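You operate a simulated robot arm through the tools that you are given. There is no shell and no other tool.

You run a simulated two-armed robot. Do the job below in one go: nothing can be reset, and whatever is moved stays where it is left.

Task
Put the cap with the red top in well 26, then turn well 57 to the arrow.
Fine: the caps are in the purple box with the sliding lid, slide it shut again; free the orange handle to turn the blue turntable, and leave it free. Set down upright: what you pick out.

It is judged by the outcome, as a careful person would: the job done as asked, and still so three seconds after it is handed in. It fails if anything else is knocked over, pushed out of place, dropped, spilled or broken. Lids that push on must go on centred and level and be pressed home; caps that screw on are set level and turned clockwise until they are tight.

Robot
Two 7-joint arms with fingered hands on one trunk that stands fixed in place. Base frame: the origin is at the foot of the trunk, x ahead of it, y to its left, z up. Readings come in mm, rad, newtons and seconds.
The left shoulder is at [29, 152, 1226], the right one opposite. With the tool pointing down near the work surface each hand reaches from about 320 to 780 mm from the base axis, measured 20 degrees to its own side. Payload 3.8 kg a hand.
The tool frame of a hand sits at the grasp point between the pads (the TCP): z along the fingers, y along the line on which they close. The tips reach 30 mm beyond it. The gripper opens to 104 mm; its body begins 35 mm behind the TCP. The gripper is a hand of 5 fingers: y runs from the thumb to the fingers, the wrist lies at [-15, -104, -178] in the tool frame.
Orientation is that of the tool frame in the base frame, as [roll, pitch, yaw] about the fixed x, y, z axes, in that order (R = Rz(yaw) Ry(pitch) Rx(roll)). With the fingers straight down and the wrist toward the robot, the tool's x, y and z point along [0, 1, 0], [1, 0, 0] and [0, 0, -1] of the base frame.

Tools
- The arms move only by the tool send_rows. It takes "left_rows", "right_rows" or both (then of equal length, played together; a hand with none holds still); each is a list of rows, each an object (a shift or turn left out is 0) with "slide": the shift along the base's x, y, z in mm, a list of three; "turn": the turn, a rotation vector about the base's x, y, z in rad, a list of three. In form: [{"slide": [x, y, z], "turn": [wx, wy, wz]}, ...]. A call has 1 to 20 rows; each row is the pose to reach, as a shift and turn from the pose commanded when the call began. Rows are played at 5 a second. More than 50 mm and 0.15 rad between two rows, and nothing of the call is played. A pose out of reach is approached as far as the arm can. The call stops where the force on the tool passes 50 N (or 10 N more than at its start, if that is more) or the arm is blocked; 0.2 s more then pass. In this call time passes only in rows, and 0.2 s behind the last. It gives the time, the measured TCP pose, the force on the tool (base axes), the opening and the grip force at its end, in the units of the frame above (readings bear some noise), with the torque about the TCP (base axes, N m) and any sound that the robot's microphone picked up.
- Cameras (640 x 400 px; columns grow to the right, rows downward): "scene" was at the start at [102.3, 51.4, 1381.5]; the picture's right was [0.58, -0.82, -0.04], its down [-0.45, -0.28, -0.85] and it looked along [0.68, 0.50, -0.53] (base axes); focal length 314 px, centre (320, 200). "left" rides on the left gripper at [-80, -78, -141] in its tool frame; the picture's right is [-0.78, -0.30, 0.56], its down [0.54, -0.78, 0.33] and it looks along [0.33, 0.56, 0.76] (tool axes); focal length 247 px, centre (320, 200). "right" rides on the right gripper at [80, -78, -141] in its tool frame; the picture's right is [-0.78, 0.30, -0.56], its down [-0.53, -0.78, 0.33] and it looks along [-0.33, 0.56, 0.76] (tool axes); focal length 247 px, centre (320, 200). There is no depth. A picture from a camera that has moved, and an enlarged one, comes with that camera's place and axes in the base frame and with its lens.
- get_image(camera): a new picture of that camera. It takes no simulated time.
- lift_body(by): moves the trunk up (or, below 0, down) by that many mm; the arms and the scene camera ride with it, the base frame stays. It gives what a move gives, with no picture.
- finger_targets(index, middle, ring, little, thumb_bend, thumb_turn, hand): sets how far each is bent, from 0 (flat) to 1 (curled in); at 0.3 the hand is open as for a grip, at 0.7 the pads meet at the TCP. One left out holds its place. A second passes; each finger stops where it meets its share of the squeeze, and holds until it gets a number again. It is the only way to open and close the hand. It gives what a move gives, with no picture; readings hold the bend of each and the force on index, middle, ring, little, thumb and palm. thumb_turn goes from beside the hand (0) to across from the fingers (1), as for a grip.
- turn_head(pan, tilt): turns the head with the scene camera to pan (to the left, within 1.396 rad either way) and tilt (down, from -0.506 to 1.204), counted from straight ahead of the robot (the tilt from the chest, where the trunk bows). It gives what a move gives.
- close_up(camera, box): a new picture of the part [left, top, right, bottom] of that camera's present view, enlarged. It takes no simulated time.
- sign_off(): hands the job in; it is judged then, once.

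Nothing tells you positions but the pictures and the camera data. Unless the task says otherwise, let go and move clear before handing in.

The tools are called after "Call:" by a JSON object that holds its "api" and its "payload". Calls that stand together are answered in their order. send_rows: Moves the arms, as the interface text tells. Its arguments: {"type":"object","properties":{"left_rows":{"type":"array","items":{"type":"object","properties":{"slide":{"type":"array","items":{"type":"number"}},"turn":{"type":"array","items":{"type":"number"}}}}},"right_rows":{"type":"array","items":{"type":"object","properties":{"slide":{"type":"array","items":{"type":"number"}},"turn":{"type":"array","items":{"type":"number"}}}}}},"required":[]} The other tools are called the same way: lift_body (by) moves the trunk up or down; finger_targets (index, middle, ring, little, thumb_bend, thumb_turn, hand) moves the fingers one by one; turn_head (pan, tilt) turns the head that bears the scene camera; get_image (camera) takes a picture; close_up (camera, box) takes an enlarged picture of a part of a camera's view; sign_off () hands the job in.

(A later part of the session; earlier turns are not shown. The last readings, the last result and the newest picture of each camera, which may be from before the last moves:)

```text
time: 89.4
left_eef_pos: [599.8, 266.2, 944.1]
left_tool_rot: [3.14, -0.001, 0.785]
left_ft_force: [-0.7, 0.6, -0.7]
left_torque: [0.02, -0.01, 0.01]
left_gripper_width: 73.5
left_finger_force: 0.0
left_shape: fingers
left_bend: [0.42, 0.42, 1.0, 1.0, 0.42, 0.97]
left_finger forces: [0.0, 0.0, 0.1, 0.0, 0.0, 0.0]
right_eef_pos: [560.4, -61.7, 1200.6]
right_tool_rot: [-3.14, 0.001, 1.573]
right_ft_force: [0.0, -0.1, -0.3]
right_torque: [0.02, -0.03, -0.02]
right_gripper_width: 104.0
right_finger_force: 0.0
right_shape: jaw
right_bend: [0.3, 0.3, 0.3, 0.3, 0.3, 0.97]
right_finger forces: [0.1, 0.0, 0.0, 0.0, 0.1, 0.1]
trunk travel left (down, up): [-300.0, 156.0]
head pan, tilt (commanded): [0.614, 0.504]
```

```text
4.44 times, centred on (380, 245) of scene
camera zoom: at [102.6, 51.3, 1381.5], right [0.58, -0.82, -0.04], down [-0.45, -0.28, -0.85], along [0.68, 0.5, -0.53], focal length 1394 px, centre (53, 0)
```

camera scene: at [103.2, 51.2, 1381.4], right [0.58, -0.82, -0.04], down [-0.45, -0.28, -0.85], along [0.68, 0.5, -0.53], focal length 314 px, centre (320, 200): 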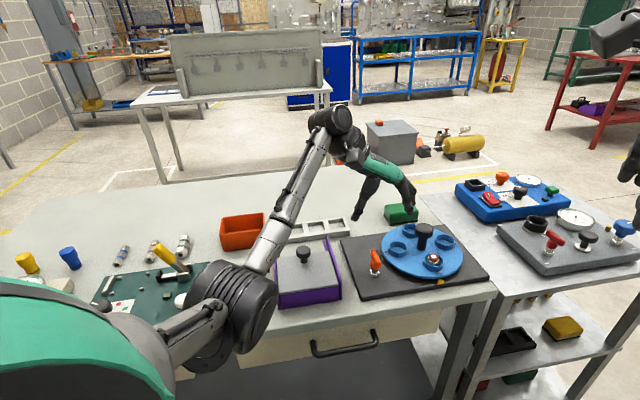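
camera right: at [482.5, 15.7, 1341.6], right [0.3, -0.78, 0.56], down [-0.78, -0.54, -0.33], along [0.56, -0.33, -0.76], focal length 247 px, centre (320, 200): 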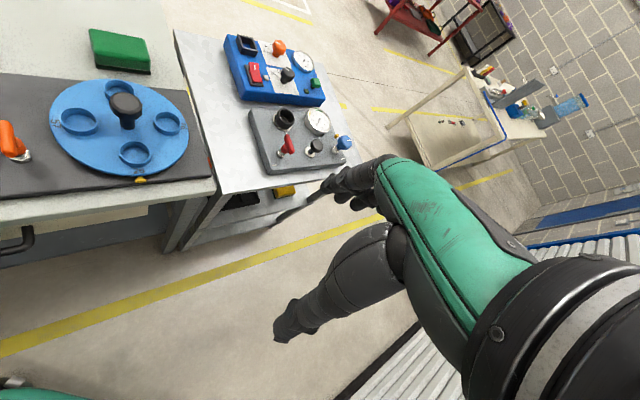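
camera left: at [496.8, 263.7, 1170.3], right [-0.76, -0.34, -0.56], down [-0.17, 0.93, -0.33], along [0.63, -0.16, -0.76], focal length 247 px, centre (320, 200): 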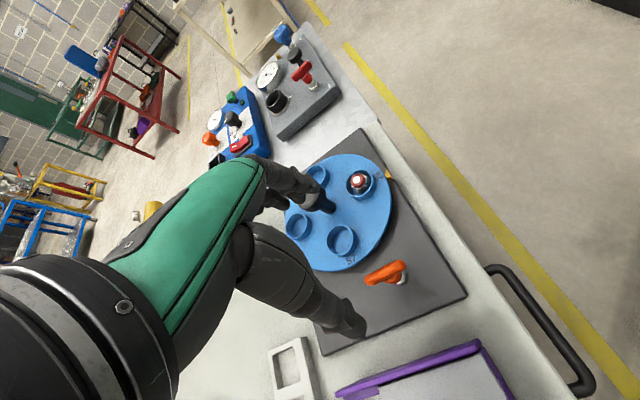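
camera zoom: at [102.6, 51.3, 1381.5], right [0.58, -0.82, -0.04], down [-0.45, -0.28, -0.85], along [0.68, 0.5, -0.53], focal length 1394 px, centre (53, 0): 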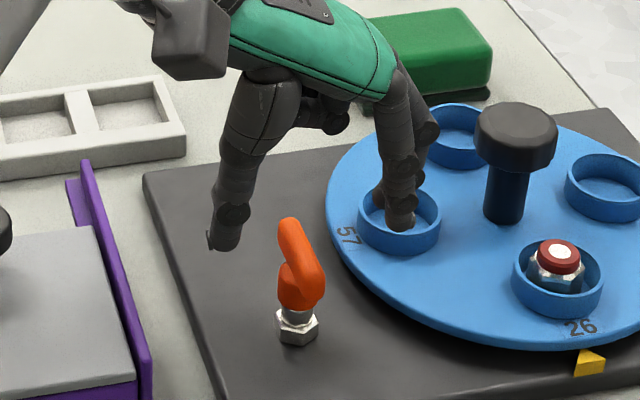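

I'll fine-align (a few mm and about 4°) and descend so the fingertips flank the T-bar.

Call:
{"api": "send_rows", "payload": {"left_rows": [{"slide": [4.5, 2, 0], "turn": [0, 0, -0.07]}, {"slide": [4.5, 2, -15], "turn": [0, 0, -0.07]}, {"slide": [4.5, 2, -29], "turn": [0, 0, -0.07]}]}}

Call:
{"api": "finger_targets", "payload": {"hand": "left", "index": 0.58, "middle": 0.58, "thumb_bend": 0.58}}

Call:
{"api": "close_up", "payload": {"camera": "left", "box": [270, 170, 390, 290]}}

Call:
{"api": "close_up", "payload": {"camera": "scene", "box": [350, 220, 410, 285]}}

```text
time: 90.2
left_eef_pos: [602.7, 273.2, 914.7]
left_tool_rot: [-3.14, 0.0, 0.715]
left_ft_force: [-0.2, 0.9, 0.0]
left_torque: [0.01, -0.02, 0.06]
left_gripper_width: 73.2
left_finger_force: 0.0
left_shape: fingers
left_bend: [0.42, 0.42, 1.0, 1.0, 0.42, 0.97]
left_finger forces: [0.0, 0.0, 0.0, 0.0, 0.0, 0.0]
right_eef_pos: [560.5, -62.1, 1200.9]
right_tool_rot: [-3.14, -0.001, 1.573]
right_ft_force: [-1.3, 0.1, 0.4]
right_torque: [-0.01, -0.02, -0.02]
right_gripper_width: 104.0
right_finger_force: 0.0
right_shape: jaw
right_bend: [0.3, 0.3, 0.3, 0.3, 0.3, 0.97]
right_finger forces: [0.1, 0.1, 0.1, 0.1, 0.0, 0.0]
trunk travel left (down, up): [-300.0, 156.0]
head pan, tilt (commanded): [0.614, 0.504]
```

```text
time: 91.2
left_eef_pos: [603.7, 273.4, 914.0]
left_tool_rot: [-3.141, -0.001, 0.714]
left_ft_force: [0.2, -0.3, 0.6]
left_torque: [0.02, -0.02, -0.04]
left_gripper_width: 34.8
left_finger_force: 0.0
left_shape: fingers
left_bend: [0.57, 0.57, 1.0, 1.0, 0.57, 0.97]
left_finger forces: [0.0, 0.1, 0.0, 0.1, 0.0, 0.0]
right_eef_pos: [559.7, -63.0, 1201.2]
right_tool_rot: [-3.14, 0.0, 1.573]
right_ft_force: [0.4, 0.2, 0.2]
right_torque: [0.03, 0.01, -0.01]
right_gripper_width: 104.3
right_finger_force: 0.0
right_shape: jaw
right_bend: [0.3, 0.3, 0.3, 0.3, 0.3, 0.97]
right_finger forces: [0.1, 0.0, 0.0, 0.0, 0.0, 0.1]
trunk travel left (down, up): [-300.0, 156.0]
head pan, tilt (commanded): [0.614, 0.504]
```

```text
3.33 times, centred on (330, 230) of left
camera zoom: at [491.4, 276.8, 1054.8], right [-0.78, -0.29, -0.56], down [-0.11, 0.94, -0.33], along [0.62, -0.2, -0.76], focal length 823 px, centre (287, 100)
```

zoom: 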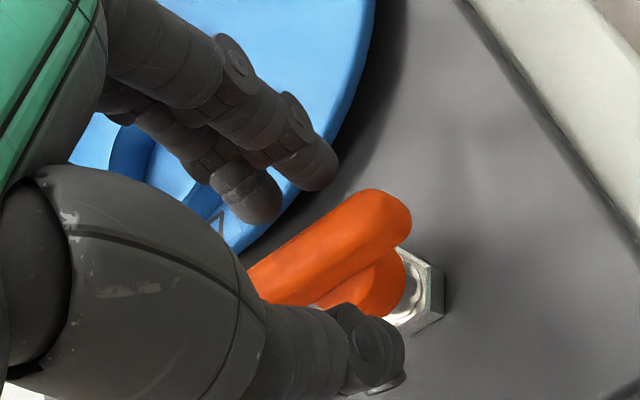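

```text
6.15 times, centred on (380, 252) of scene
camera zoom: at [102.4, 51.3, 1381.5], right [0.58, -0.82, -0.04], down [-0.45, -0.28, -0.85], along [0.68, 0.5, -0.53], focal length 1930 px, centre (-49, -123)
```

zoom: 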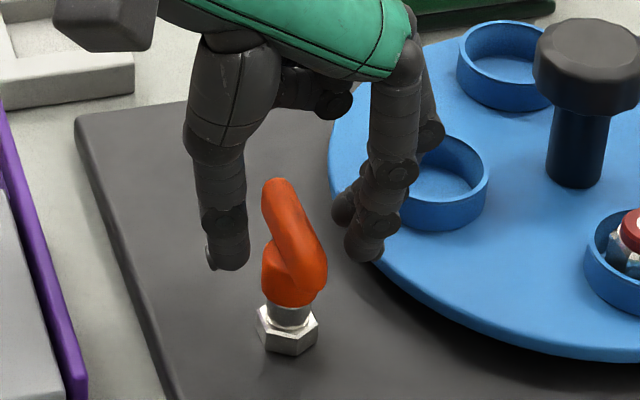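

The T-bar is between the thumb and the two fingers. I'll lower 5 mm and close on it.

Call:
{"api": "send_rows", "payload": {"left_rows": [{"slide": [0, 0, -5]}]}}

Call:
{"api": "finger_targets", "payload": {"hand": "left", "index": 0.66, "middle": 0.66, "thumb_bend": 0.66}}

Call:
{"api": "close_up", "payload": {"camera": "scene", "box": [350, 220, 410, 285]}}

Call:
{"api": "close_up", "payload": {"camera": "left", "box": [270, 170, 390, 290]}}

```text
time: 91.6
left_eef_pos: [604.6, 271.1, 909.0]
left_tool_rot: [3.141, 0.001, 0.717]
left_ft_force: [-0.3, -0.6, -0.4]
left_torque: [0.03, 0.0, 0.0]
left_gripper_width: 34.4
left_finger_force: 0.1
left_shape: fingers
left_bend: [0.57, 0.57, 1.0, 1.0, 0.57, 0.97]
left_finger forces: [0.0, 0.0, 0.1, 0.0, 0.1, 0.0]
right_eef_pos: [559.3, -61.6, 1201.1]
right_tool_rot: [-3.139, 0.001, 1.572]
right_ft_force: [-0.7, 0.6, 0.4]
right_torque: [0.02, 0.01, 0.02]
right_gripper_width: 104.0
right_finger_force: 0.1
right_shape: jaw
right_bend: [0.3, 0.3, 0.3, 0.3, 0.3, 0.97]
right_finger forces: [0.0, 0.1, 0.1, 0.1, 0.0, 0.1]
trunk travel left (down, up): [-300.0, 156.0]
head pan, tilt (commanded): [0.614, 0.504]
```

```text
time: 92.6
left_eef_pos: [603.4, 271.4, 909.0]
left_tool_rot: [3.141, -0.001, 0.717]
left_ft_force: [-0.8, 0.0, 0.1]
left_torque: [-0.02, 0.04, -0.02]
left_gripper_width: 12.2
left_finger_force: 0.1
left_shape: fingers
left_bend: [0.65, 0.66, 1.0, 1.0, 0.66, 0.97]
left_finger forces: [0.4, 0.0, 0.0, 0.0, 0.0, 0.0]
right_eef_pos: [559.8, -61.9, 1200.3]
right_tool_rot: [-3.14, 0.001, 1.573]
right_ft_force: [0.6, -0.2, -0.3]
right_torque: [0.0, 0.01, -0.02]
right_gripper_width: 103.9
right_finger_force: 0.1
right_shape: jaw
right_bend: [0.3, 0.3, 0.3, 0.3, 0.3, 0.97]
right_finger forces: [0.0, 0.1, 0.0, 0.1, 0.0, 0.0]
trunk travel left (down, up): [-300.0, 156.0]
head pan, tilt (commanded): [0.614, 0.504]
```

```text
6.15 times, centred on (380, 252) of scene
camera zoom: at [102.5, 51.2, 1381.5], right [0.58, -0.82, -0.04], down [-0.45, -0.28, -0.85], along [0.68, 0.5, -0.53], focal length 1930 px, centre (-49, -123)
```

zoom: 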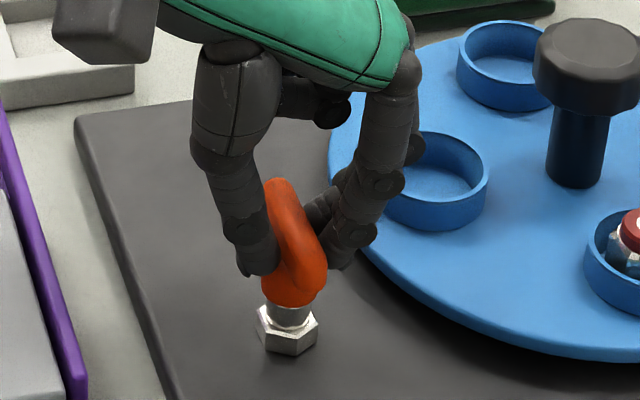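

```text
3.33 times, centred on (330, 230) of left
camera zoom: at [491.5, 277.1, 1050.3], right [-0.78, -0.29, -0.56], down [-0.11, 0.94, -0.33], along [0.62, -0.2, -0.76], focal length 823 px, centre (287, 100)
```

zoom: 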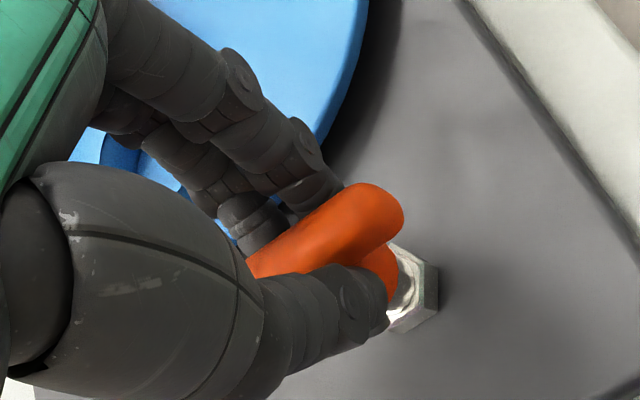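

The digits are at the bar. I'll squeeze firmly, then try pulling up slightly.

Call:
{"api": "finger_targets", "payload": {"hand": "left", "index": 0.78, "middle": 0.78, "thumb_bend": 0.8}}

Call:
{"api": "send_rows", "payload": {"left_rows": [{"slide": [0, 0, 1]}, {"slide": [0, 0, 2.5]}]}}

Call:
{"api": "close_up", "payload": {"camera": "scene", "box": [350, 220, 410, 285]}}

```text
time: 93.6
left_eef_pos: [604.9, 273.2, 907.3]
left_tool_rot: [-3.139, 0.0, 0.715]
left_ft_force: [2.3, -2.9, -8.6]
left_torque: [-0.03, 0.07, -0.13]
left_gripper_width: 6.4
left_finger_force: 16.3
left_shape: fingers
left_bend: [0.73, 0.72, 1.0, 1.0, 0.7, 0.97]
left_finger forces: [9.1, 9.4, 0.0, 0.0, 14.5, 0.0]
right_eef_pos: [562.0, -62.1, 1199.8]
right_tool_rot: [-3.14, 0.001, 1.573]
right_ft_force: [-0.2, 0.5, -0.4]
right_torque: [0.04, -0.03, -0.01]
right_gripper_width: 103.7
right_finger_force: 0.0
right_shape: jaw
right_bend: [0.3, 0.3, 0.3, 0.3, 0.3, 0.97]
right_finger forces: [0.0, 0.1, 0.1, 0.0, 0.0, 0.1]
trunk travel left (down, up): [-300.0, 156.0]
head pan, tilt (commanded): [0.614, 0.504]
```

```text
time: 94.2
left_eef_pos: [604.7, 270.6, 908.2]
left_tool_rot: [-3.138, 0.002, 0.717]
left_ft_force: [4.7, -4.7, -18.4]
left_torque: [-0.06, -0.06, -0.11]
left_gripper_width: 6.6
left_finger_force: 15.3
left_shape: fingers
left_bend: [0.73, 0.72, 1.0, 1.0, 0.7, 0.97]
left_finger forces: [8.9, 9.0, 0.0, 0.0, 11.8, 0.0]
right_eef_pos: [563.9, -61.4, 1198.2]
right_tool_rot: [-3.137, 0.0, 1.573]
right_ft_force: [-0.1, 0.4, 0.3]
right_torque: [-0.01, 0.0, 0.01]
right_gripper_width: 104.1
right_finger_force: 0.1
right_shape: jaw
right_bend: [0.3, 0.3, 0.3, 0.3, 0.3, 0.97]
right_finger forces: [0.0, 0.0, 0.0, 0.0, 0.0, 0.0]
trunk travel left (down, up): [-300.0, 156.0]
head pan, tilt (commanded): [0.614, 0.504]
```

```text
6.15 times, centred on (380, 252) of scene
camera zoom: at [106.0, 51.5, 1381.1], right [0.57, -0.82, -0.04], down [-0.45, -0.28, -0.85], along [0.68, 0.5, -0.53], focal length 1930 px, centre (-49, -123)
```

zoom: 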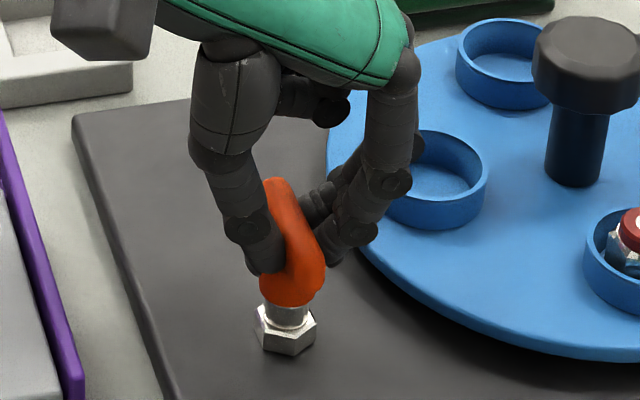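

Pulling up meets about 18 N without clear motion yet. I'll relax and test whether the handle turns instead, with a small twist.

Call:
{"api": "send_rows", "payload": {"left_rows": [{"slide": [0, 0, -1.5]}]}}

Call:
{"api": "send_rows", "payload": {"left_rows": [{"turn": [0, 0, 0.05]}, {"turn": [0, 0, 0.12]}]}}

Call:
{"api": "close_up", "payload": {"camera": "scene", "box": [350, 220, 410, 285]}}

```text
time: 94.6
left_eef_pos: [604.1, 272.6, 908.9]
left_tool_rot: [-3.14, 0.001, 0.716]
left_ft_force: [3.5, -4.1, -15.8]
left_torque: [-0.03, -0.03, -0.1]
left_gripper_width: 6.6
left_finger_force: 14.9
left_shape: fingers
left_bend: [0.73, 0.72, 1.0, 1.0, 0.7, 0.97]
left_finger forces: [8.5, 8.7, 0.1, 0.0, 12.3, 0.1]
right_eef_pos: [563.9, -62.0, 1199.6]
right_tool_rot: [-3.138, 0.002, 1.571]
right_ft_force: [0.1, 0.0, 0.9]
right_torque: [0.03, -0.01, 0.0]
right_gripper_width: 104.2
right_finger_force: 0.1
right_shape: jaw
right_bend: [0.3, 0.3, 0.3, 0.3, 0.3, 0.97]
right_finger forces: [0.1, 0.1, 0.1, 0.1, 0.0, 0.1]
trunk travel left (down, up): [-300.0, 156.0]
head pan, tilt (commanded): [0.614, 0.504]
```

```text
time: 95.2
left_eef_pos: [605.3, 272.9, 909.2]
left_tool_rot: [-3.14, 0.0, 0.837]
left_ft_force: [1.3, -4.1, -15.5]
left_torque: [-0.03, 0.0, -0.18]
left_gripper_width: 6.7
left_finger_force: 16.3
left_shape: fingers
left_bend: [0.73, 0.65, 1.0, 1.0, 0.69, 0.98]
left_finger forces: [7.3, 10.6, 0.1, 0.1, 14.4, 0.1]
right_eef_pos: [562.4, -62.1, 1199.5]
right_tool_rot: [-3.138, 0.001, 1.573]
right_ft_force: [0.3, 0.5, 0.0]
right_torque: [-0.02, 0.0, 0.0]
right_gripper_width: 104.1
right_finger_force: 0.1
right_shape: jaw
right_bend: [0.3, 0.3, 0.3, 0.3, 0.3, 0.97]
right_finger forces: [0.1, 0.0, 0.1, 0.1, 0.1, 0.1]
trunk travel left (down, up): [-300.0, 156.0]
head pan, tilt (commanded): [0.614, 0.504]
```

```text
6.15 times, centred on (380, 252) of scene
camera zoom: at [105.0, 51.6, 1381.2], right [0.58, -0.82, -0.04], down [-0.45, -0.28, -0.85], along [0.68, 0.5, -0.53], focal length 1930 px, centre (-49, -123)
```

zoom: 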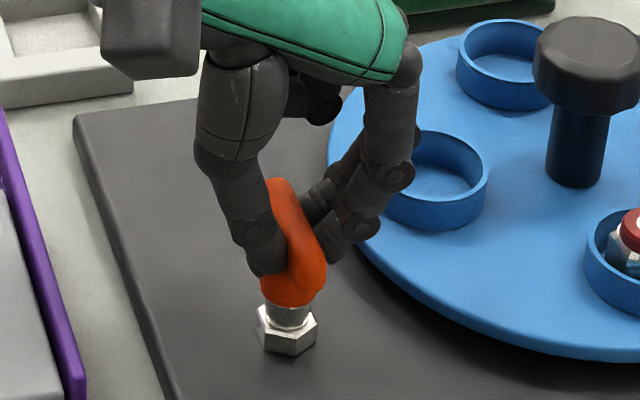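

The handle doesn't turn while down. I'll turn back and pull upward more firmly, watching whether it rises.

Call:
{"api": "send_rows", "payload": {"left_rows": [{"turn": [0, 0, -0.06]}, {"turn": [0, 0, -0.12]}]}}

Call:
{"api": "send_rows", "payload": {"left_rows": [{"slide": [0, 0, 1.5]}, {"slide": [0, 0, 3]}, {"slide": [0, 0, 4]}]}}

Call:
{"api": "close_up", "payload": {"camera": "scene", "box": [350, 220, 410, 285]}}

```text
time: 95.8
left_eef_pos: [606.0, 272.2, 909.3]
left_tool_rot: [-3.138, -0.001, 0.715]
left_ft_force: [3.5, -3.3, -15.0]
left_torque: [-0.06, -0.05, -0.09]
left_gripper_width: 6.7
left_finger_force: 14.3
left_shape: fingers
left_bend: [0.73, 0.72, 1.0, 1.0, 0.69, 0.97]
left_finger forces: [9.2, 7.6, 0.0, 0.1, 11.8, 0.1]
right_eef_pos: [563.1, -61.7, 1198.7]
right_tool_rot: [-3.139, 0.001, 1.572]
right_ft_force: [0.3, 0.2, 0.1]
right_torque: [-0.01, 0.02, 0.01]
right_gripper_width: 104.1
right_finger_force: 0.0
right_shape: jaw
right_bend: [0.3, 0.3, 0.3, 0.3, 0.3, 0.97]
right_finger forces: [0.0, 0.0, 0.0, 0.0, 0.0, 0.0]
trunk travel left (down, up): [-300.0, 156.0]
head pan, tilt (commanded): [0.614, 0.504]
```

```text
time: 96.6
left_eef_pos: [605.9, 272.1, 913.5]
left_tool_rot: [-3.137, 0.002, 0.717]
left_ft_force: [3.5, -4.3, -20.4]
left_torque: [-0.05, -0.09, -0.09]
left_gripper_width: 6.5
left_finger_force: 13.9
left_shape: fingers
left_bend: [0.73, 0.72, 1.0, 1.0, 0.69, 0.97]
left_finger forces: [8.5, 7.6, 0.1, 0.1, 11.3, 0.0]
right_eef_pos: [563.8, -61.9, 1198.7]
right_tool_rot: [-3.138, 0.001, 1.572]
right_ft_force: [0.5, 1.1, -0.2]
right_torque: [-0.01, 0.03, 0.0]
right_gripper_width: 103.8
right_finger_force: 0.0
right_shape: jaw
right_bend: [0.3, 0.3, 0.3, 0.3, 0.3, 0.97]
right_finger forces: [0.0, 0.0, 0.0, 0.0, 0.1, 0.0]
trunk travel left (down, up): [-300.0, 156.0]
head pan, tilt (commanded): [0.614, 0.504]
```

```text
6.15 times, centred on (380, 252) of scene
camera zoom: at [105.8, 51.7, 1381.1], right [0.58, -0.82, -0.04], down [-0.45, -0.28, -0.85], along [0.68, 0.5, -0.53], focal length 1930 px, centre (-49, -123)
```

zoom: 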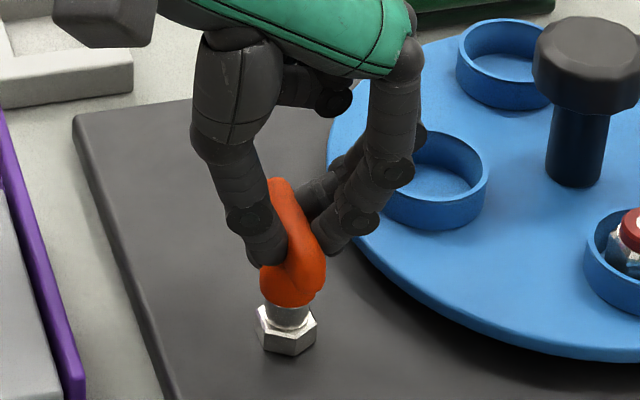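

The tool rose 4 mm with only a slight rise in force, so the plunger may be moving. I'll compare the stem closely with its earlier picture.

Call:
{"api": "close_up", "payload": {"camera": "scene", "box": [355, 240, 405, 285]}}

Call:
{"api": "close_up", "payload": {"camera": "left", "box": [290, 180, 370, 260]}}

```text
8.89 times, centred on (380, 262) of scene
camera zoom: at [105.8, 51.7, 1381.1], right [0.58, -0.82, -0.04], down [-0.45, -0.28, -0.85], along [0.68, 0.5, -0.53], focal length 2788 px, centre (-213, -356)
```

zoom: 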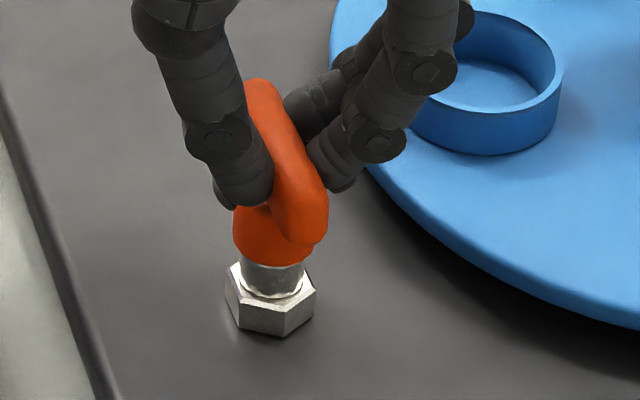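

```text
5.00 times, centred on (330, 220) of left
camera zoom: at [493.7, 277.2, 1054.9], right [-0.78, -0.29, -0.55], down [-0.11, 0.94, -0.33], along [0.61, -0.2, -0.76], focal length 1235 px, centre (270, 100)
```

zoom: 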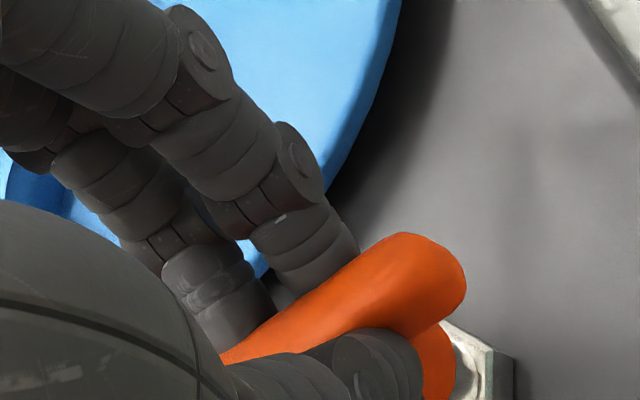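

The handle itself has not moved; the fingers slid up the bar. I'll go back down, squeeze harder, and pull again to see if it lifts.

Call:
{"api": "send_rows", "payload": {"left_rows": [{"slide": [0, 0, -2.5]}, {"slide": [0, 0, -6]}]}}

Call:
{"api": "finger_targets", "payload": {"hand": "left", "index": 0.9, "middle": 0.9, "thumb_bend": 0.95}}

Call:
{"api": "close_up", "payload": {"camera": "scene", "box": [355, 240, 405, 285]}}

```text
time: 97.2
left_eef_pos: [604.0, 272.0, 911.8]
left_tool_rot: [3.138, -0.003, 0.716]
left_ft_force: [6.1, -3.1, -3.4]
left_torque: [-0.03, -0.11, -0.18]
left_gripper_width: 6.0
left_finger_force: 17.2
left_shape: fingers
left_bend: [0.73, 0.72, 1.0, 1.0, 0.7, 0.97]
left_finger forces: [10.0, 9.8, 0.0, 0.1, 14.1, 0.0]
right_eef_pos: [561.6, -62.5, 1200.1]
right_tool_rot: [-3.14, 0.001, 1.573]
right_ft_force: [-0.9, -0.3, -0.9]
right_torque: [0.01, 0.01, 0.0]
right_gripper_width: 103.6
right_finger_force: 0.1
right_shape: jaw
right_bend: [0.3, 0.3, 0.3, 0.3, 0.3, 0.97]
right_finger forces: [0.1, 0.0, 0.1, 0.1, 0.0, 0.2]
trunk travel left (down, up): [-300.0, 156.0]
head pan, tilt (commanded): [0.614, 0.504]
```

```text
time: 98.2
left_eef_pos: [604.1, 272.8, 910.6]
left_tool_rot: [-3.142, -0.002, 0.718]
left_ft_force: [6.8, 5.3, 1.7]
left_torque: [0.06, -0.14, -0.14]
left_gripper_width: 5.1
left_finger_force: 28.8
left_shape: fingers
left_bend: [0.74, 0.75, 1.0, 1.0, 0.7, 0.97]
left_finger forces: [16.9, 12.4, 0.0, 0.0, 28.3, 0.1]
right_eef_pos: [562.2, -61.2, 1199.3]
right_tool_rot: [-3.139, 0.0, 1.571]
right_ft_force: [-0.5, 0.0, 0.0]
right_torque: [0.01, 0.01, -0.04]
right_gripper_width: 104.2
right_finger_force: 0.0
right_shape: jaw
right_bend: [0.3, 0.3, 0.3, 0.3, 0.3, 0.97]
right_finger forces: [0.0, 0.0, 0.1, 0.0, 0.0, 0.0]
trunk travel left (down, up): [-300.0, 156.0]
head pan, tilt (commanded): [0.614, 0.504]
```

```text
8.89 times, centred on (380, 262) of scene
camera zoom: at [103.3, 52.2, 1381.4], right [0.58, -0.82, -0.04], down [-0.45, -0.28, -0.85], along [0.68, 0.5, -0.53], focal length 2788 px, centre (-213, -356)
```

zoom: 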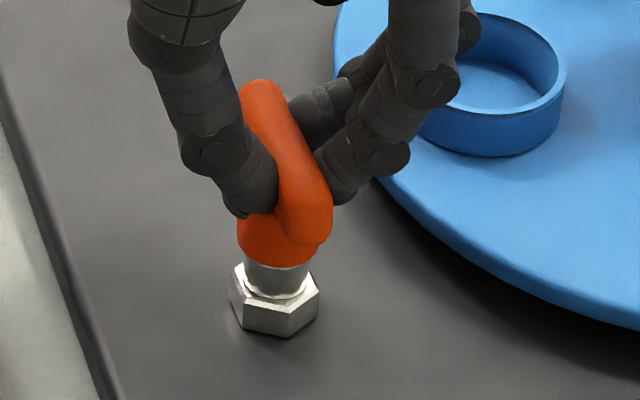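

Squeeze is now about 28 N. I'll pull up in small steps.

Call:
{"api": "send_rows", "payload": {"left_rows": [{"slide": [0, 0, 1.5]}, {"slide": [0, 0, 3]}, {"slide": [0, 0, 4.5]}]}}

Call:
{"api": "close_up", "payload": {"camera": "scene", "box": [355, 240, 405, 285]}}

```text
time: 99.0
left_eef_pos: [602.7, 273.4, 911.1]
left_tool_rot: [-3.139, 0.003, 0.715]
left_ft_force: [6.7, 6.0, -8.1]
left_torque: [0.13, -0.15, -0.16]
left_gripper_width: 5.7
left_finger_force: 27.6
left_shape: fingers
left_bend: [0.74, 0.75, 1.0, 1.0, 0.7, 0.97]
left_finger forces: [16.2, 11.7, 0.1, 0.0, 27.0, 0.0]
right_eef_pos: [562.5, -60.6, 1199.4]
right_tool_rot: [-3.138, 0.002, 1.573]
right_ft_force: [0.6, -0.5, 0.0]
right_torque: [-0.02, -0.01, 0.02]
right_gripper_width: 104.1
right_finger_force: 0.0
right_shape: jaw
right_bend: [0.3, 0.3, 0.3, 0.3, 0.3, 0.97]
right_finger forces: [0.0, 0.1, 0.0, 0.0, 0.1, 0.1]
trunk travel left (down, up): [-300.0, 156.0]
head pan, tilt (commanded): [0.614, 0.504]
```

```text
8.89 times, centred on (380, 262) of scene
camera zoom: at [105.0, 52.9, 1381.1], right [0.58, -0.82, -0.04], down [-0.45, -0.28, -0.85], along [0.68, 0.5, -0.53], focal length 2788 px, centre (-213, -356)
```

zoom: 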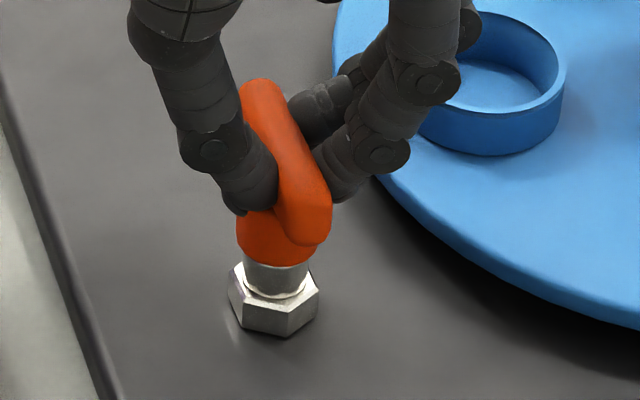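

The arm is compliant, so I'll keep pulling gradually while watching for motion of the stem.

Call:
{"api": "send_rows", "payload": {"left_rows": [{"slide": [0, 0, 2]}, {"slide": [0, 0, 4]}, {"slide": [0, 0, 6]}, {"slide": [0, 0, 8]}]}}

Call:
{"api": "close_up", "payload": {"camera": "scene", "box": [355, 240, 405, 285]}}

```text
time: 100.0
left_eef_pos: [604.4, 273.2, 916.0]
left_tool_rot: [-3.133, 0.007, 0.717]
left_ft_force: [-0.3, 4.9, -31.5]
left_torque: [0.2, -0.08, -0.14]
left_gripper_width: 5.9
left_finger_force: 22.1
left_shape: fingers
left_bend: [0.73, 0.74, 1.0, 1.0, 0.7, 0.96]
left_finger forces: [10.4, 9.6, 0.1, 0.1, 23.6, 0.0]
right_eef_pos: [563.6, -59.9, 1198.1]
right_tool_rot: [-3.137, 0.003, 1.571]
right_ft_force: [0.4, 0.3, 0.4]
right_torque: [0.01, -0.01, 0.03]
right_gripper_width: 103.8
right_finger_force: 0.0
right_shape: jaw
right_bend: [0.3, 0.3, 0.3, 0.3, 0.3, 0.97]
right_finger forces: [0.0, 0.0, 0.0, 0.1, 0.0, 0.0]
trunk travel left (down, up): [-300.0, 156.0]
head pan, tilt (commanded): [0.614, 0.504]
```

```text
8.89 times, centred on (380, 262) of scene
camera zoom: at [106.4, 54.1, 1380.9], right [0.58, -0.82, -0.04], down [-0.45, -0.28, -0.85], along [0.68, 0.5, -0.53], focal length 2788 px, centre (-213, -356)
```

zoom: 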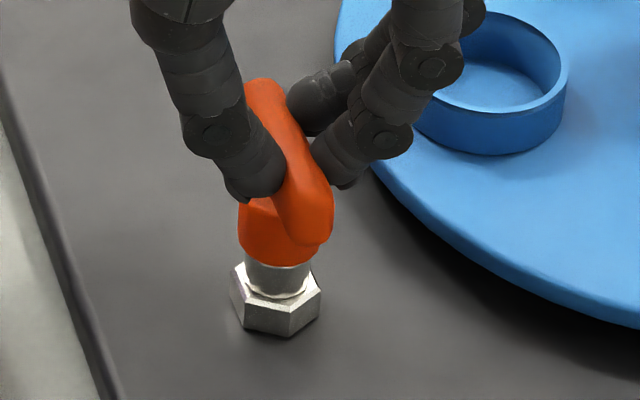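

At 31 N the handle has not lifted, so it is not a pull type; turning must be the way. I'll relax the pull and release the bar.

Call:
{"api": "send_rows", "payload": {"left_rows": [{"slide": [0, 0, -4]}, {"slide": [0, 0, -8]}, {"slide": [0, 0, -11]}]}}

Call:
{"api": "finger_targets", "payload": {"hand": "left", "index": 0.68, "middle": 0.68, "thumb_bend": 0.68}}

Call:
{"api": "close_up", "payload": {"camera": "scene", "box": [350, 220, 410, 285]}}

```text
time: 100.8
left_eef_pos: [603.4, 273.6, 912.9]
left_tool_rot: [3.135, -0.006, 0.718]
left_ft_force: [1.5, 8.7, 0.4]
left_torque: [0.16, 0.06, -0.24]
left_gripper_width: 5.3
left_finger_force: 27.8
left_shape: fingers
left_bend: [0.74, 0.75, 1.0, 1.0, 0.7, 0.96]
left_finger forces: [13.4, 12.3, 0.1, 0.0, 30.4, 0.0]
right_eef_pos: [560.9, -60.2, 1199.9]
right_tool_rot: [-3.141, 0.003, 1.571]
right_ft_force: [0.8, -0.4, -0.1]
right_torque: [-0.03, 0.01, -0.01]
right_gripper_width: 103.9
right_finger_force: 0.1
right_shape: jaw
right_bend: [0.3, 0.3, 0.3, 0.3, 0.3, 0.97]
right_finger forces: [0.0, 0.0, 0.0, 0.1, 0.1, 0.1]
trunk travel left (down, up): [-300.0, 156.0]
head pan, tilt (commanded): [0.614, 0.504]
```

```text
time: 101.8
left_eef_pos: [602.2, 269.8, 911.0]
left_tool_rot: [-3.141, -0.002, 0.716]
left_ft_force: [1.5, -4.2, 3.8]
left_torque: [-0.1, -0.06, -0.02]
left_gripper_width: 9.7
left_finger_force: 2.6
left_shape: fingers
left_bend: [0.66, 0.67, 1.0, 1.0, 0.67, 0.97]
left_finger forces: [2.5, 1.8, 0.0, 0.0, 0.6, 0.1]
right_eef_pos: [560.3, -62.4, 1200.9]
right_tool_rot: [-3.14, 0.0, 1.571]
right_ft_force: [-0.3, 0.6, 0.7]
right_torque: [0.01, 0.06, 0.02]
right_gripper_width: 103.8
right_finger_force: 0.0
right_shape: jaw
right_bend: [0.3, 0.3, 0.3, 0.3, 0.3, 0.97]
right_finger forces: [0.0, 0.0, 0.1, 0.1, 0.0, 0.0]
trunk travel left (down, up): [-300.0, 156.0]
head pan, tilt (commanded): [0.614, 0.504]
```

```text
6.15 times, centred on (380, 252) of scene
camera zoom: at [102.4, 50.4, 1381.6], right [0.57, -0.82, -0.04], down [-0.45, -0.28, -0.85], along [0.68, 0.5, -0.53], focal length 1930 px, centre (-49, -123)
```

zoom: 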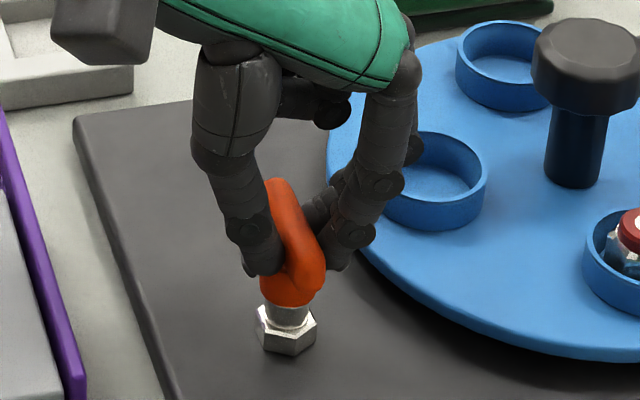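

I'll grip firmly again and twist counter-clockwise with a stronger hold, observing torque.

Call:
{"api": "finger_targets", "payload": {"hand": "left", "index": 0.9, "middle": 0.9, "thumb_bend": 0.95}}

Call:
{"api": "send_rows", "payload": {"left_rows": [{"turn": [0, 0, 0.06]}, {"turn": [0, 0, 0.12]}, {"turn": [0, 0, 0.18]}, {"turn": [0, 0, 0.24]}]}}

Call:
{"api": "close_up", "payload": {"camera": "scene", "box": [350, 220, 410, 285]}}

Call:
{"api": "close_up", "payload": {"camera": "left", "box": [270, 170, 390, 290]}}

```text
time: 102.8
left_eef_pos: [601.8, 273.0, 908.6]
left_tool_rot: [-3.138, 0.002, 0.716]
left_ft_force: [-0.7, 1.7, -8.4]
left_torque: [0.02, -0.03, -0.21]
left_gripper_width: 5.7
left_finger_force: 25.9
left_shape: fingers
left_bend: [0.72, 0.73, 1.0, 1.0, 0.71, 0.97]
left_finger forces: [12.7, 11.4, 0.0, 0.1, 26.5, 0.1]
right_eef_pos: [561.7, -60.6, 1200.0]
right_tool_rot: [-3.14, 0.0, 1.574]
right_ft_force: [0.1, -0.1, 0.3]
right_torque: [-0.03, 0.0, 0.01]
right_gripper_width: 104.0
right_finger_force: 0.0
right_shape: jaw
right_bend: [0.3, 0.3, 0.3, 0.3, 0.3, 0.97]
right_finger forces: [0.0, 0.1, 0.0, 0.0, 0.0, 0.1]
trunk travel left (down, up): [-300.0, 156.0]
head pan, tilt (commanded): [0.614, 0.504]
```

```text
time: 103.8
left_eef_pos: [600.7, 271.3, 910.7]
left_tool_rot: [-3.137, 0.002, 0.956]
left_ft_force: [-12.3, 0.3, -15.1]
left_torque: [0.02, 0.23, -0.42]
left_gripper_width: 5.9
left_finger_force: 26.9
left_shape: fingers
left_bend: [0.73, 0.62, 1.0, 1.0, 0.71, 0.98]
left_finger forces: [8.5, 14.5, 0.0, 0.1, 31.0, 0.0]
right_eef_pos: [559.5, -61.7, 1200.0]
right_tool_rot: [-3.141, 0.001, 1.573]
right_ft_force: [-0.3, 0.1, -0.7]
right_torque: [0.04, -0.03, 0.04]
right_gripper_width: 104.1
right_finger_force: 0.1
right_shape: jaw
right_bend: [0.3, 0.3, 0.3, 0.3, 0.3, 0.97]
right_finger forces: [0.0, 0.1, 0.0, 0.0, 0.0, 0.1]
trunk travel left (down, up): [-300.0, 156.0]
head pan, tilt (commanded): [0.614, 0.504]
```

```text
6.15 times, centred on (380, 252) of scene
camera zoom: at [101.9, 51.9, 1381.4], right [0.58, -0.82, -0.04], down [-0.45, -0.28, -0.85], along [0.68, 0.5, -0.53], focal length 1930 px, centre (-49, -123)
```

zoom: 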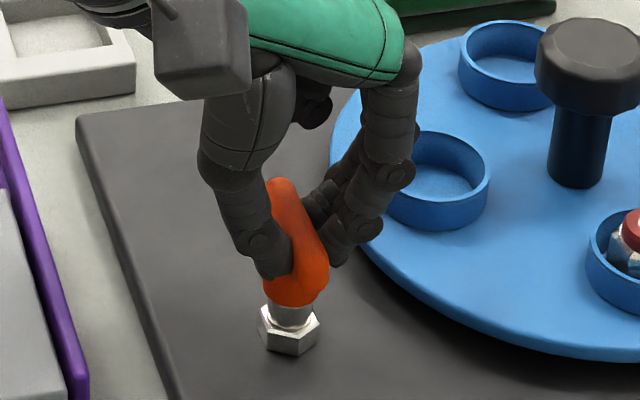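

```text
3.33 times, centred on (330, 230) of left
camera zoom: at [491.9, 249.9, 1050.4], right [-0.69, -0.46, -0.55], down [-0.33, 0.89, -0.33], along [0.64, -0.05, -0.76], focal length 823 px, centre (287, 100)
```

zoom: 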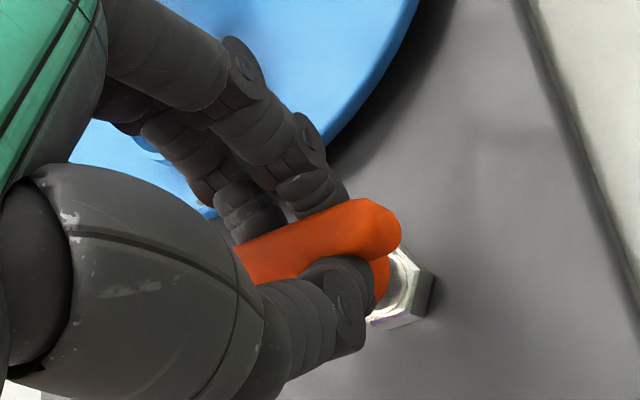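

It holds firm counter-clockwise (0.4 N·m, no motion). I'll go back and try clockwise.

Call:
{"api": "send_rows", "payload": {"left_rows": [{"turn": [0, 0, -0.08]}, {"turn": [0, 0, -0.16]}, {"turn": [0, 0, -0.24]}, {"turn": [0, 0, -0.32]}, {"turn": [0, 0, -0.4]}, {"turn": [0, 0, -0.48]}]}}

Call:
{"api": "close_up", "payload": {"camera": "scene", "box": [350, 220, 410, 285]}}

Call:
{"api": "close_up", "payload": {"camera": "left", "box": [270, 170, 390, 290]}}

```text
time: 105.2
left_eef_pos: [605.1, 272.7, 909.9]
left_tool_rot: [-3.141, 0.0, 0.475]
left_ft_force: [-1.0, 2.2, -17.1]
left_torque: [0.03, -0.11, -0.1]
left_gripper_width: 6.0
left_finger_force: 21.1
left_shape: fingers
left_bend: [0.73, 0.73, 1.0, 1.0, 0.72, 0.95]
left_finger forces: [13.6, 6.8, 0.1, 0.0, 22.3, 0.0]
right_eef_pos: [563.9, -61.0, 1199.4]
right_tool_rot: [-3.137, 0.001, 1.573]
right_ft_force: [-0.5, 0.1, 0.0]
right_torque: [0.01, -0.01, 0.0]
right_gripper_width: 104.0
right_finger_force: 0.1
right_shape: jaw
right_bend: [0.3, 0.3, 0.3, 0.3, 0.3, 0.97]
right_finger forces: [0.0, 0.0, 0.0, 0.0, 0.0, 0.1]
trunk travel left (down, up): [-300.0, 156.0]
head pan, tilt (commanded): [0.614, 0.504]
```

```text
6.15 times, centred on (380, 252) of scene
camera zoom: at [104.9, 52.7, 1381.2], right [0.58, -0.82, -0.04], down [-0.45, -0.28, -0.85], along [0.68, 0.5, -0.53], focal length 1930 px, centre (-49, -123)
```

zoom: 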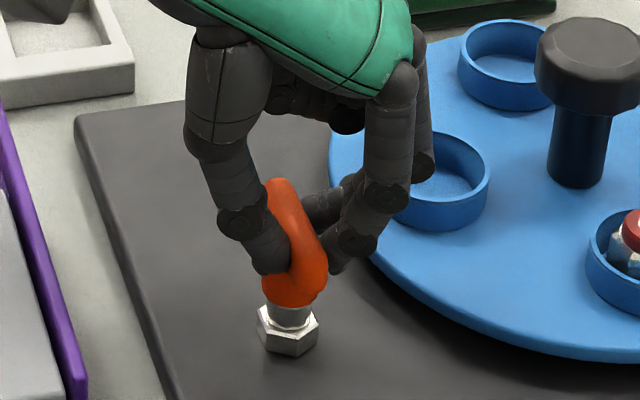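

```text
3.33 times, centred on (330, 230) of left
camera zoom: at [497.2, 304.2, 1050.1], right [-0.83, -0.09, -0.56], down [0.12, 0.94, -0.33], along [0.55, -0.34, -0.76], focal length 823 px, centre (287, 100)
```

zoom: 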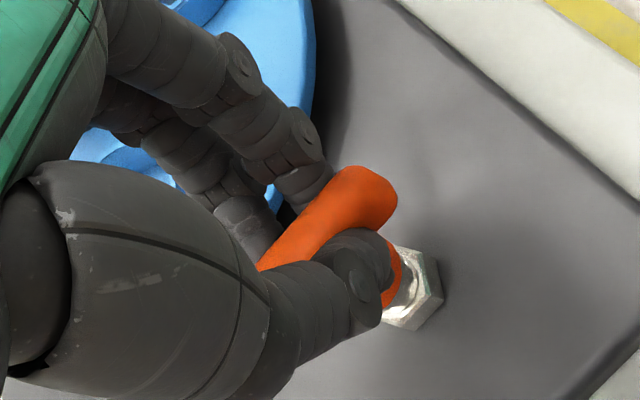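

Clockwise grip torque was weak in this hold, so neither direction is excluded. I'll release, turn the hand, and push the bar end sideways with the stiff side of the index finger for a clearer test.

Call:
{"api": "finger_targets", "payload": {"hand": "left", "index": 0.45, "middle": 0.45, "thumb_bend": 0.45}}

Call:
{"api": "send_rows", "payload": {"left_rows": [{"slide": [0, 0, 25]}, {"slide": [0, 0, 60]}, {"slide": [0, 0, 80], "turn": [0, 0, 0.145]}, {"slide": [0, 0, 80], "turn": [0, 0, 0.29]}, {"slide": [0, 0, 80], "turn": [0, 0, 0.435]}, {"slide": [0, 0, 80], "turn": [0, 0, 0.58]}, {"slide": [0, 0, 80], "turn": [0, 0, 0.725]}, {"slide": [0, 0, 80], "turn": [0, 0, 0.87]}, {"slide": [0, 0, 80], "turn": [0, 0, 1.015]}, {"slide": [0, 0, 80], "turn": [0, 0, 1.16]}, {"slide": [0, 0, 80], "turn": [0, 0, 1.305]}, {"slide": [0, 0, 80], "turn": [0, 0, 1.45]}, {"slide": [0, 0, 80], "turn": [0, 0, 1.595]}, {"slide": [0, 0, 80], "turn": [0, 0, 1.74]}, {"slide": [0, 0, 80], "turn": [0, 0, 1.88]}]}}

Call:
{"api": "finger_targets", "payload": {"hand": "left", "index": 0.5, "middle": 1.0, "ring": 1.0, "little": 1.0, "thumb_bend": 0.3}}

Call:
{"api": "get_image", "payload": {"camera": "left"}}

Call:
{"api": "close_up", "payload": {"camera": "scene", "box": [340, 200, 480, 310]}}

```text
time: 106.2
left_eef_pos: [603.6, 271.6, 910.6]
left_tool_rot: [-3.141, -0.002, 0.476]
left_ft_force: [0.5, 0.1, -0.2]
left_torque: [0.02, 0.0, -0.01]
left_gripper_width: 64.5
left_finger_force: 0.0
left_shape: fingers
left_bend: [0.45, 0.45, 1.0, 1.0, 0.45, 0.97]
left_finger forces: [0.1, 0.0, 0.1, 0.0, 0.1, 0.0]
right_eef_pos: [560.4, -62.5, 1201.1]
right_tool_rot: [-3.141, 0.001, 1.571]
right_ft_force: [0.0, 0.5, 0.6]
right_torque: [-0.04, -0.01, -0.01]
right_gripper_width: 103.8
right_finger_force: 0.1
right_shape: jaw
right_bend: [0.3, 0.3, 0.3, 0.3, 0.3, 0.97]
right_finger forces: [0.1, 0.0, 0.0, 0.1, 0.0, 0.0]
trunk travel left (down, up): [-300.0, 156.0]
head pan, tilt (commanded): [0.614, 0.504]
```

```text
time: 109.4
left_eef_pos: [603.5, 271.6, 991.0]
left_tool_rot: [3.141, -0.003, 2.358]
left_ft_force: [0.1, -0.1, -0.2]
left_torque: [-0.01, -0.01, 0.02]
left_gripper_width: 64.5
left_finger_force: 0.1
left_shape: fingers
left_bend: [0.45, 0.45, 1.0, 1.0, 0.45, 0.97]
left_finger forces: [0.0, 0.0, 0.0, 0.1, 0.0, 0.0]
right_eef_pos: [561.3, -62.7, 1200.4]
right_tool_rot: [-3.138, 0.0, 1.572]
right_ft_force: [0.8, -0.1, 0.6]
right_torque: [-0.02, -0.01, -0.02]
right_gripper_width: 103.9
right_finger_force: 0.0
right_shape: jaw
right_bend: [0.3, 0.3, 0.3, 0.3, 0.3, 0.97]
right_finger forces: [0.0, 0.0, 0.1, 0.0, 0.0, 0.0]
trunk travel left (down, up): [-300.0, 156.0]
head pan, tilt (commanded): [0.614, 0.504]
```

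```text
time: 110.4
left_eef_pos: [603.4, 271.3, 990.4]
left_tool_rot: [3.141, -0.002, 2.357]
left_ft_force: [0.3, 0.2, 0.1]
left_torque: [0.0, -0.04, -0.02]
left_gripper_width: 77.6
left_finger_force: 0.0
left_shape: fingers
left_bend: [0.5, 1.0, 1.0, 1.0, 0.3, 0.97]
left_finger forces: [0.0, 0.0, 0.1, 0.0, 0.0, 0.0]
right_eef_pos: [559.6, -61.6, 1201.0]
right_tool_rot: [-3.141, 0.0, 1.571]
right_ft_force: [0.4, -0.2, -0.7]
right_torque: [-0.01, -0.02, -0.02]
right_gripper_width: 104.0
right_finger_force: 0.0
right_shape: jaw
right_bend: [0.3, 0.3, 0.3, 0.3, 0.3, 0.97]
right_finger forces: [0.0, 0.0, 0.0, 0.1, 0.1, 0.0]
trunk travel left (down, up): [-300.0, 156.0]
head pan, tilt (commanded): [0.614, 0.504]
```

```text
taken
camera left: at [604.3, 159.1, 1131.4], right [0.34, -0.76, -0.56], down [-0.93, -0.17, -0.33], along [0.16, 0.63, -0.76], focal length 247 px, centre (320, 200)
```

left: 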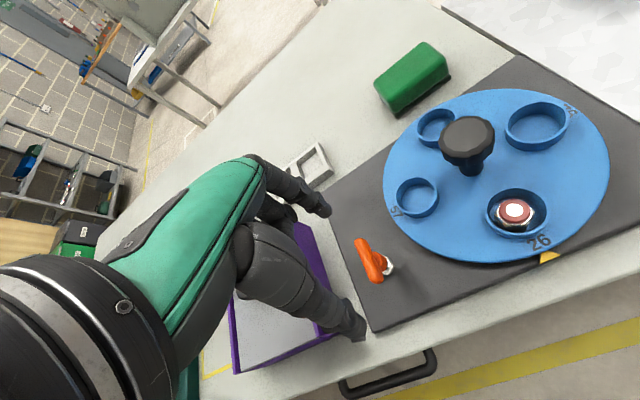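

```text
3.64 times, centred on (410, 255) of scene
camera zoom: at [102.4, 51.2, 1381.5], right [0.58, -0.82, -0.04], down [-0.45, -0.28, -0.85], along [0.68, 0.5, -0.53], focal length 1140 px, centre (-7, 0)
```

zoom: 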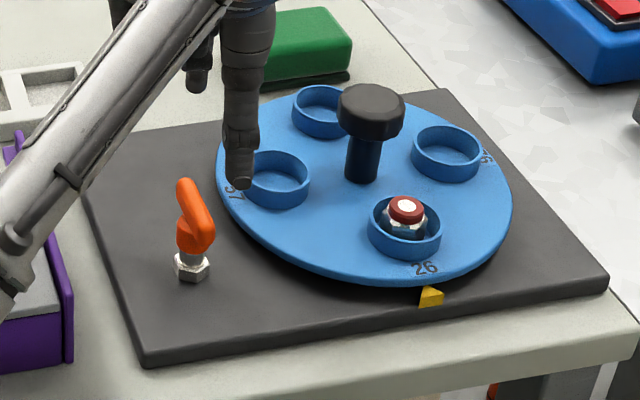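

I'll zoom on the handle from this new angle to locate it and see any hints of its mechanism.

Call:
{"api": "close_up", "payload": {"camera": "left", "box": [340, 220, 420, 300]}}

Call:
{"api": "close_up", "payload": {"camera": "scene", "box": [355, 240, 405, 285]}}

```text
5.00 times, centred on (380, 260) of left
camera zoom: at [604.3, 159.1, 1131.4], right [0.34, -0.76, -0.56], down [-0.93, -0.17, -0.33], along [0.16, 0.63, -0.76], focal length 1235 px, centre (20, -100)
```

zoom: 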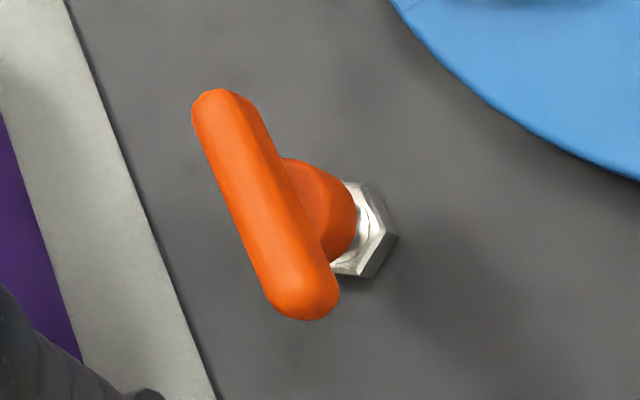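

```text
8.89 times, centred on (380, 262) of scene
camera zoom: at [102.4, 51.2, 1381.5], right [0.58, -0.82, -0.04], down [-0.45, -0.28, -0.85], along [0.68, 0.5, -0.53], focal length 2788 px, centre (-213, -356)
```

zoom: 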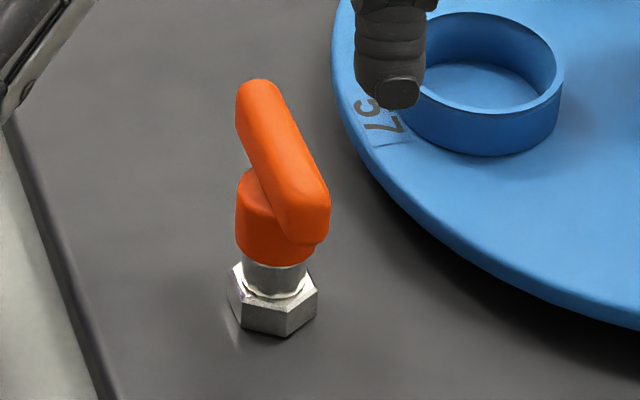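

The handle axis is at about (604, 271). I'll lower the index finger beside the far end of the bar, on its right, ready to push it counter-clockwise.

Call:
{"api": "send_rows", "payload": {"left_rows": [{"slide": [4.2, -27.3, 0]}, {"slide": [4.2, -27.3, -30]}, {"slide": [4.2, -27.3, -60]}, {"slide": [4.2, -27.3, -82]}]}}

Call:
{"api": "close_up", "payload": {"camera": "left", "box": [250, 150, 410, 310]}}

Call:
{"api": "close_up", "payload": {"camera": "scene", "box": [350, 220, 410, 285]}}

```text
time: 111.4
left_eef_pos: [609.1, 244.7, 906.4]
left_tool_rot: [-3.141, 0.0, 2.357]
left_ft_force: [-0.7, 0.0, 0.2]
left_torque: [0.01, 0.03, 0.03]
left_gripper_width: 77.6
left_finger_force: 0.0
left_shape: fingers
left_bend: [0.5, 1.0, 1.0, 1.0, 0.3, 0.97]
left_finger forces: [0.0, 0.0, 0.0, 0.0, 0.0, 0.0]
right_eef_pos: [560.5, -62.4, 1200.7]
right_tool_rot: [-3.14, -0.001, 1.572]
right_ft_force: [0.0, 0.1, 0.7]
right_torque: [0.02, -0.02, 0.01]
right_gripper_width: 104.3
right_finger_force: 0.0
right_shape: jaw
right_bend: [0.3, 0.3, 0.3, 0.3, 0.3, 0.97]
right_finger forces: [0.0, 0.1, 0.0, 0.1, 0.1, 0.1]
trunk travel left (down, up): [-300.0, 156.0]
head pan, tilt (commanded): [0.614, 0.504]
```

```text
2.50 times, centred on (330, 230) of left
camera zoom: at [609.8, 131.5, 1047.9], right [0.34, -0.76, -0.56], down [-0.93, -0.17, -0.33], along [0.16, 0.63, -0.76], focal length 617 px, centre (295, 125)
```

zoom: 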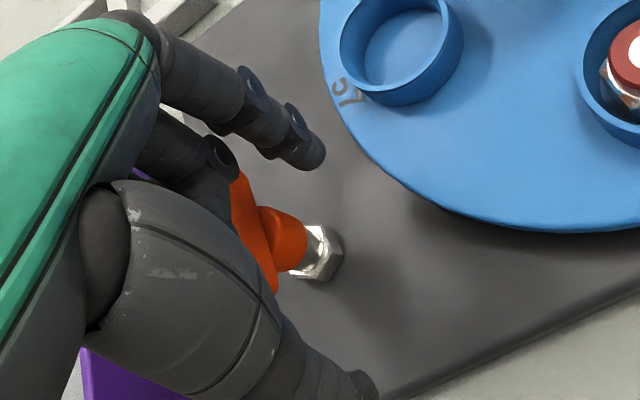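

```text
6.15 times, centred on (380, 252) of scene
camera zoom: at [102.6, 50.7, 1381.5], right [0.58, -0.82, -0.04], down [-0.45, -0.28, -0.85], along [0.68, 0.51, -0.53], focal length 1930 px, centre (-49, -123)
```

zoom: 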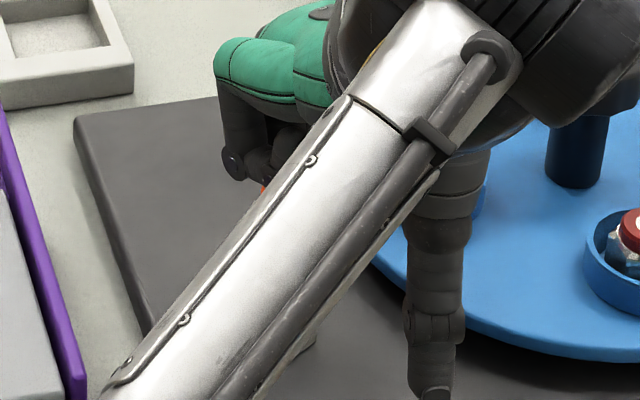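

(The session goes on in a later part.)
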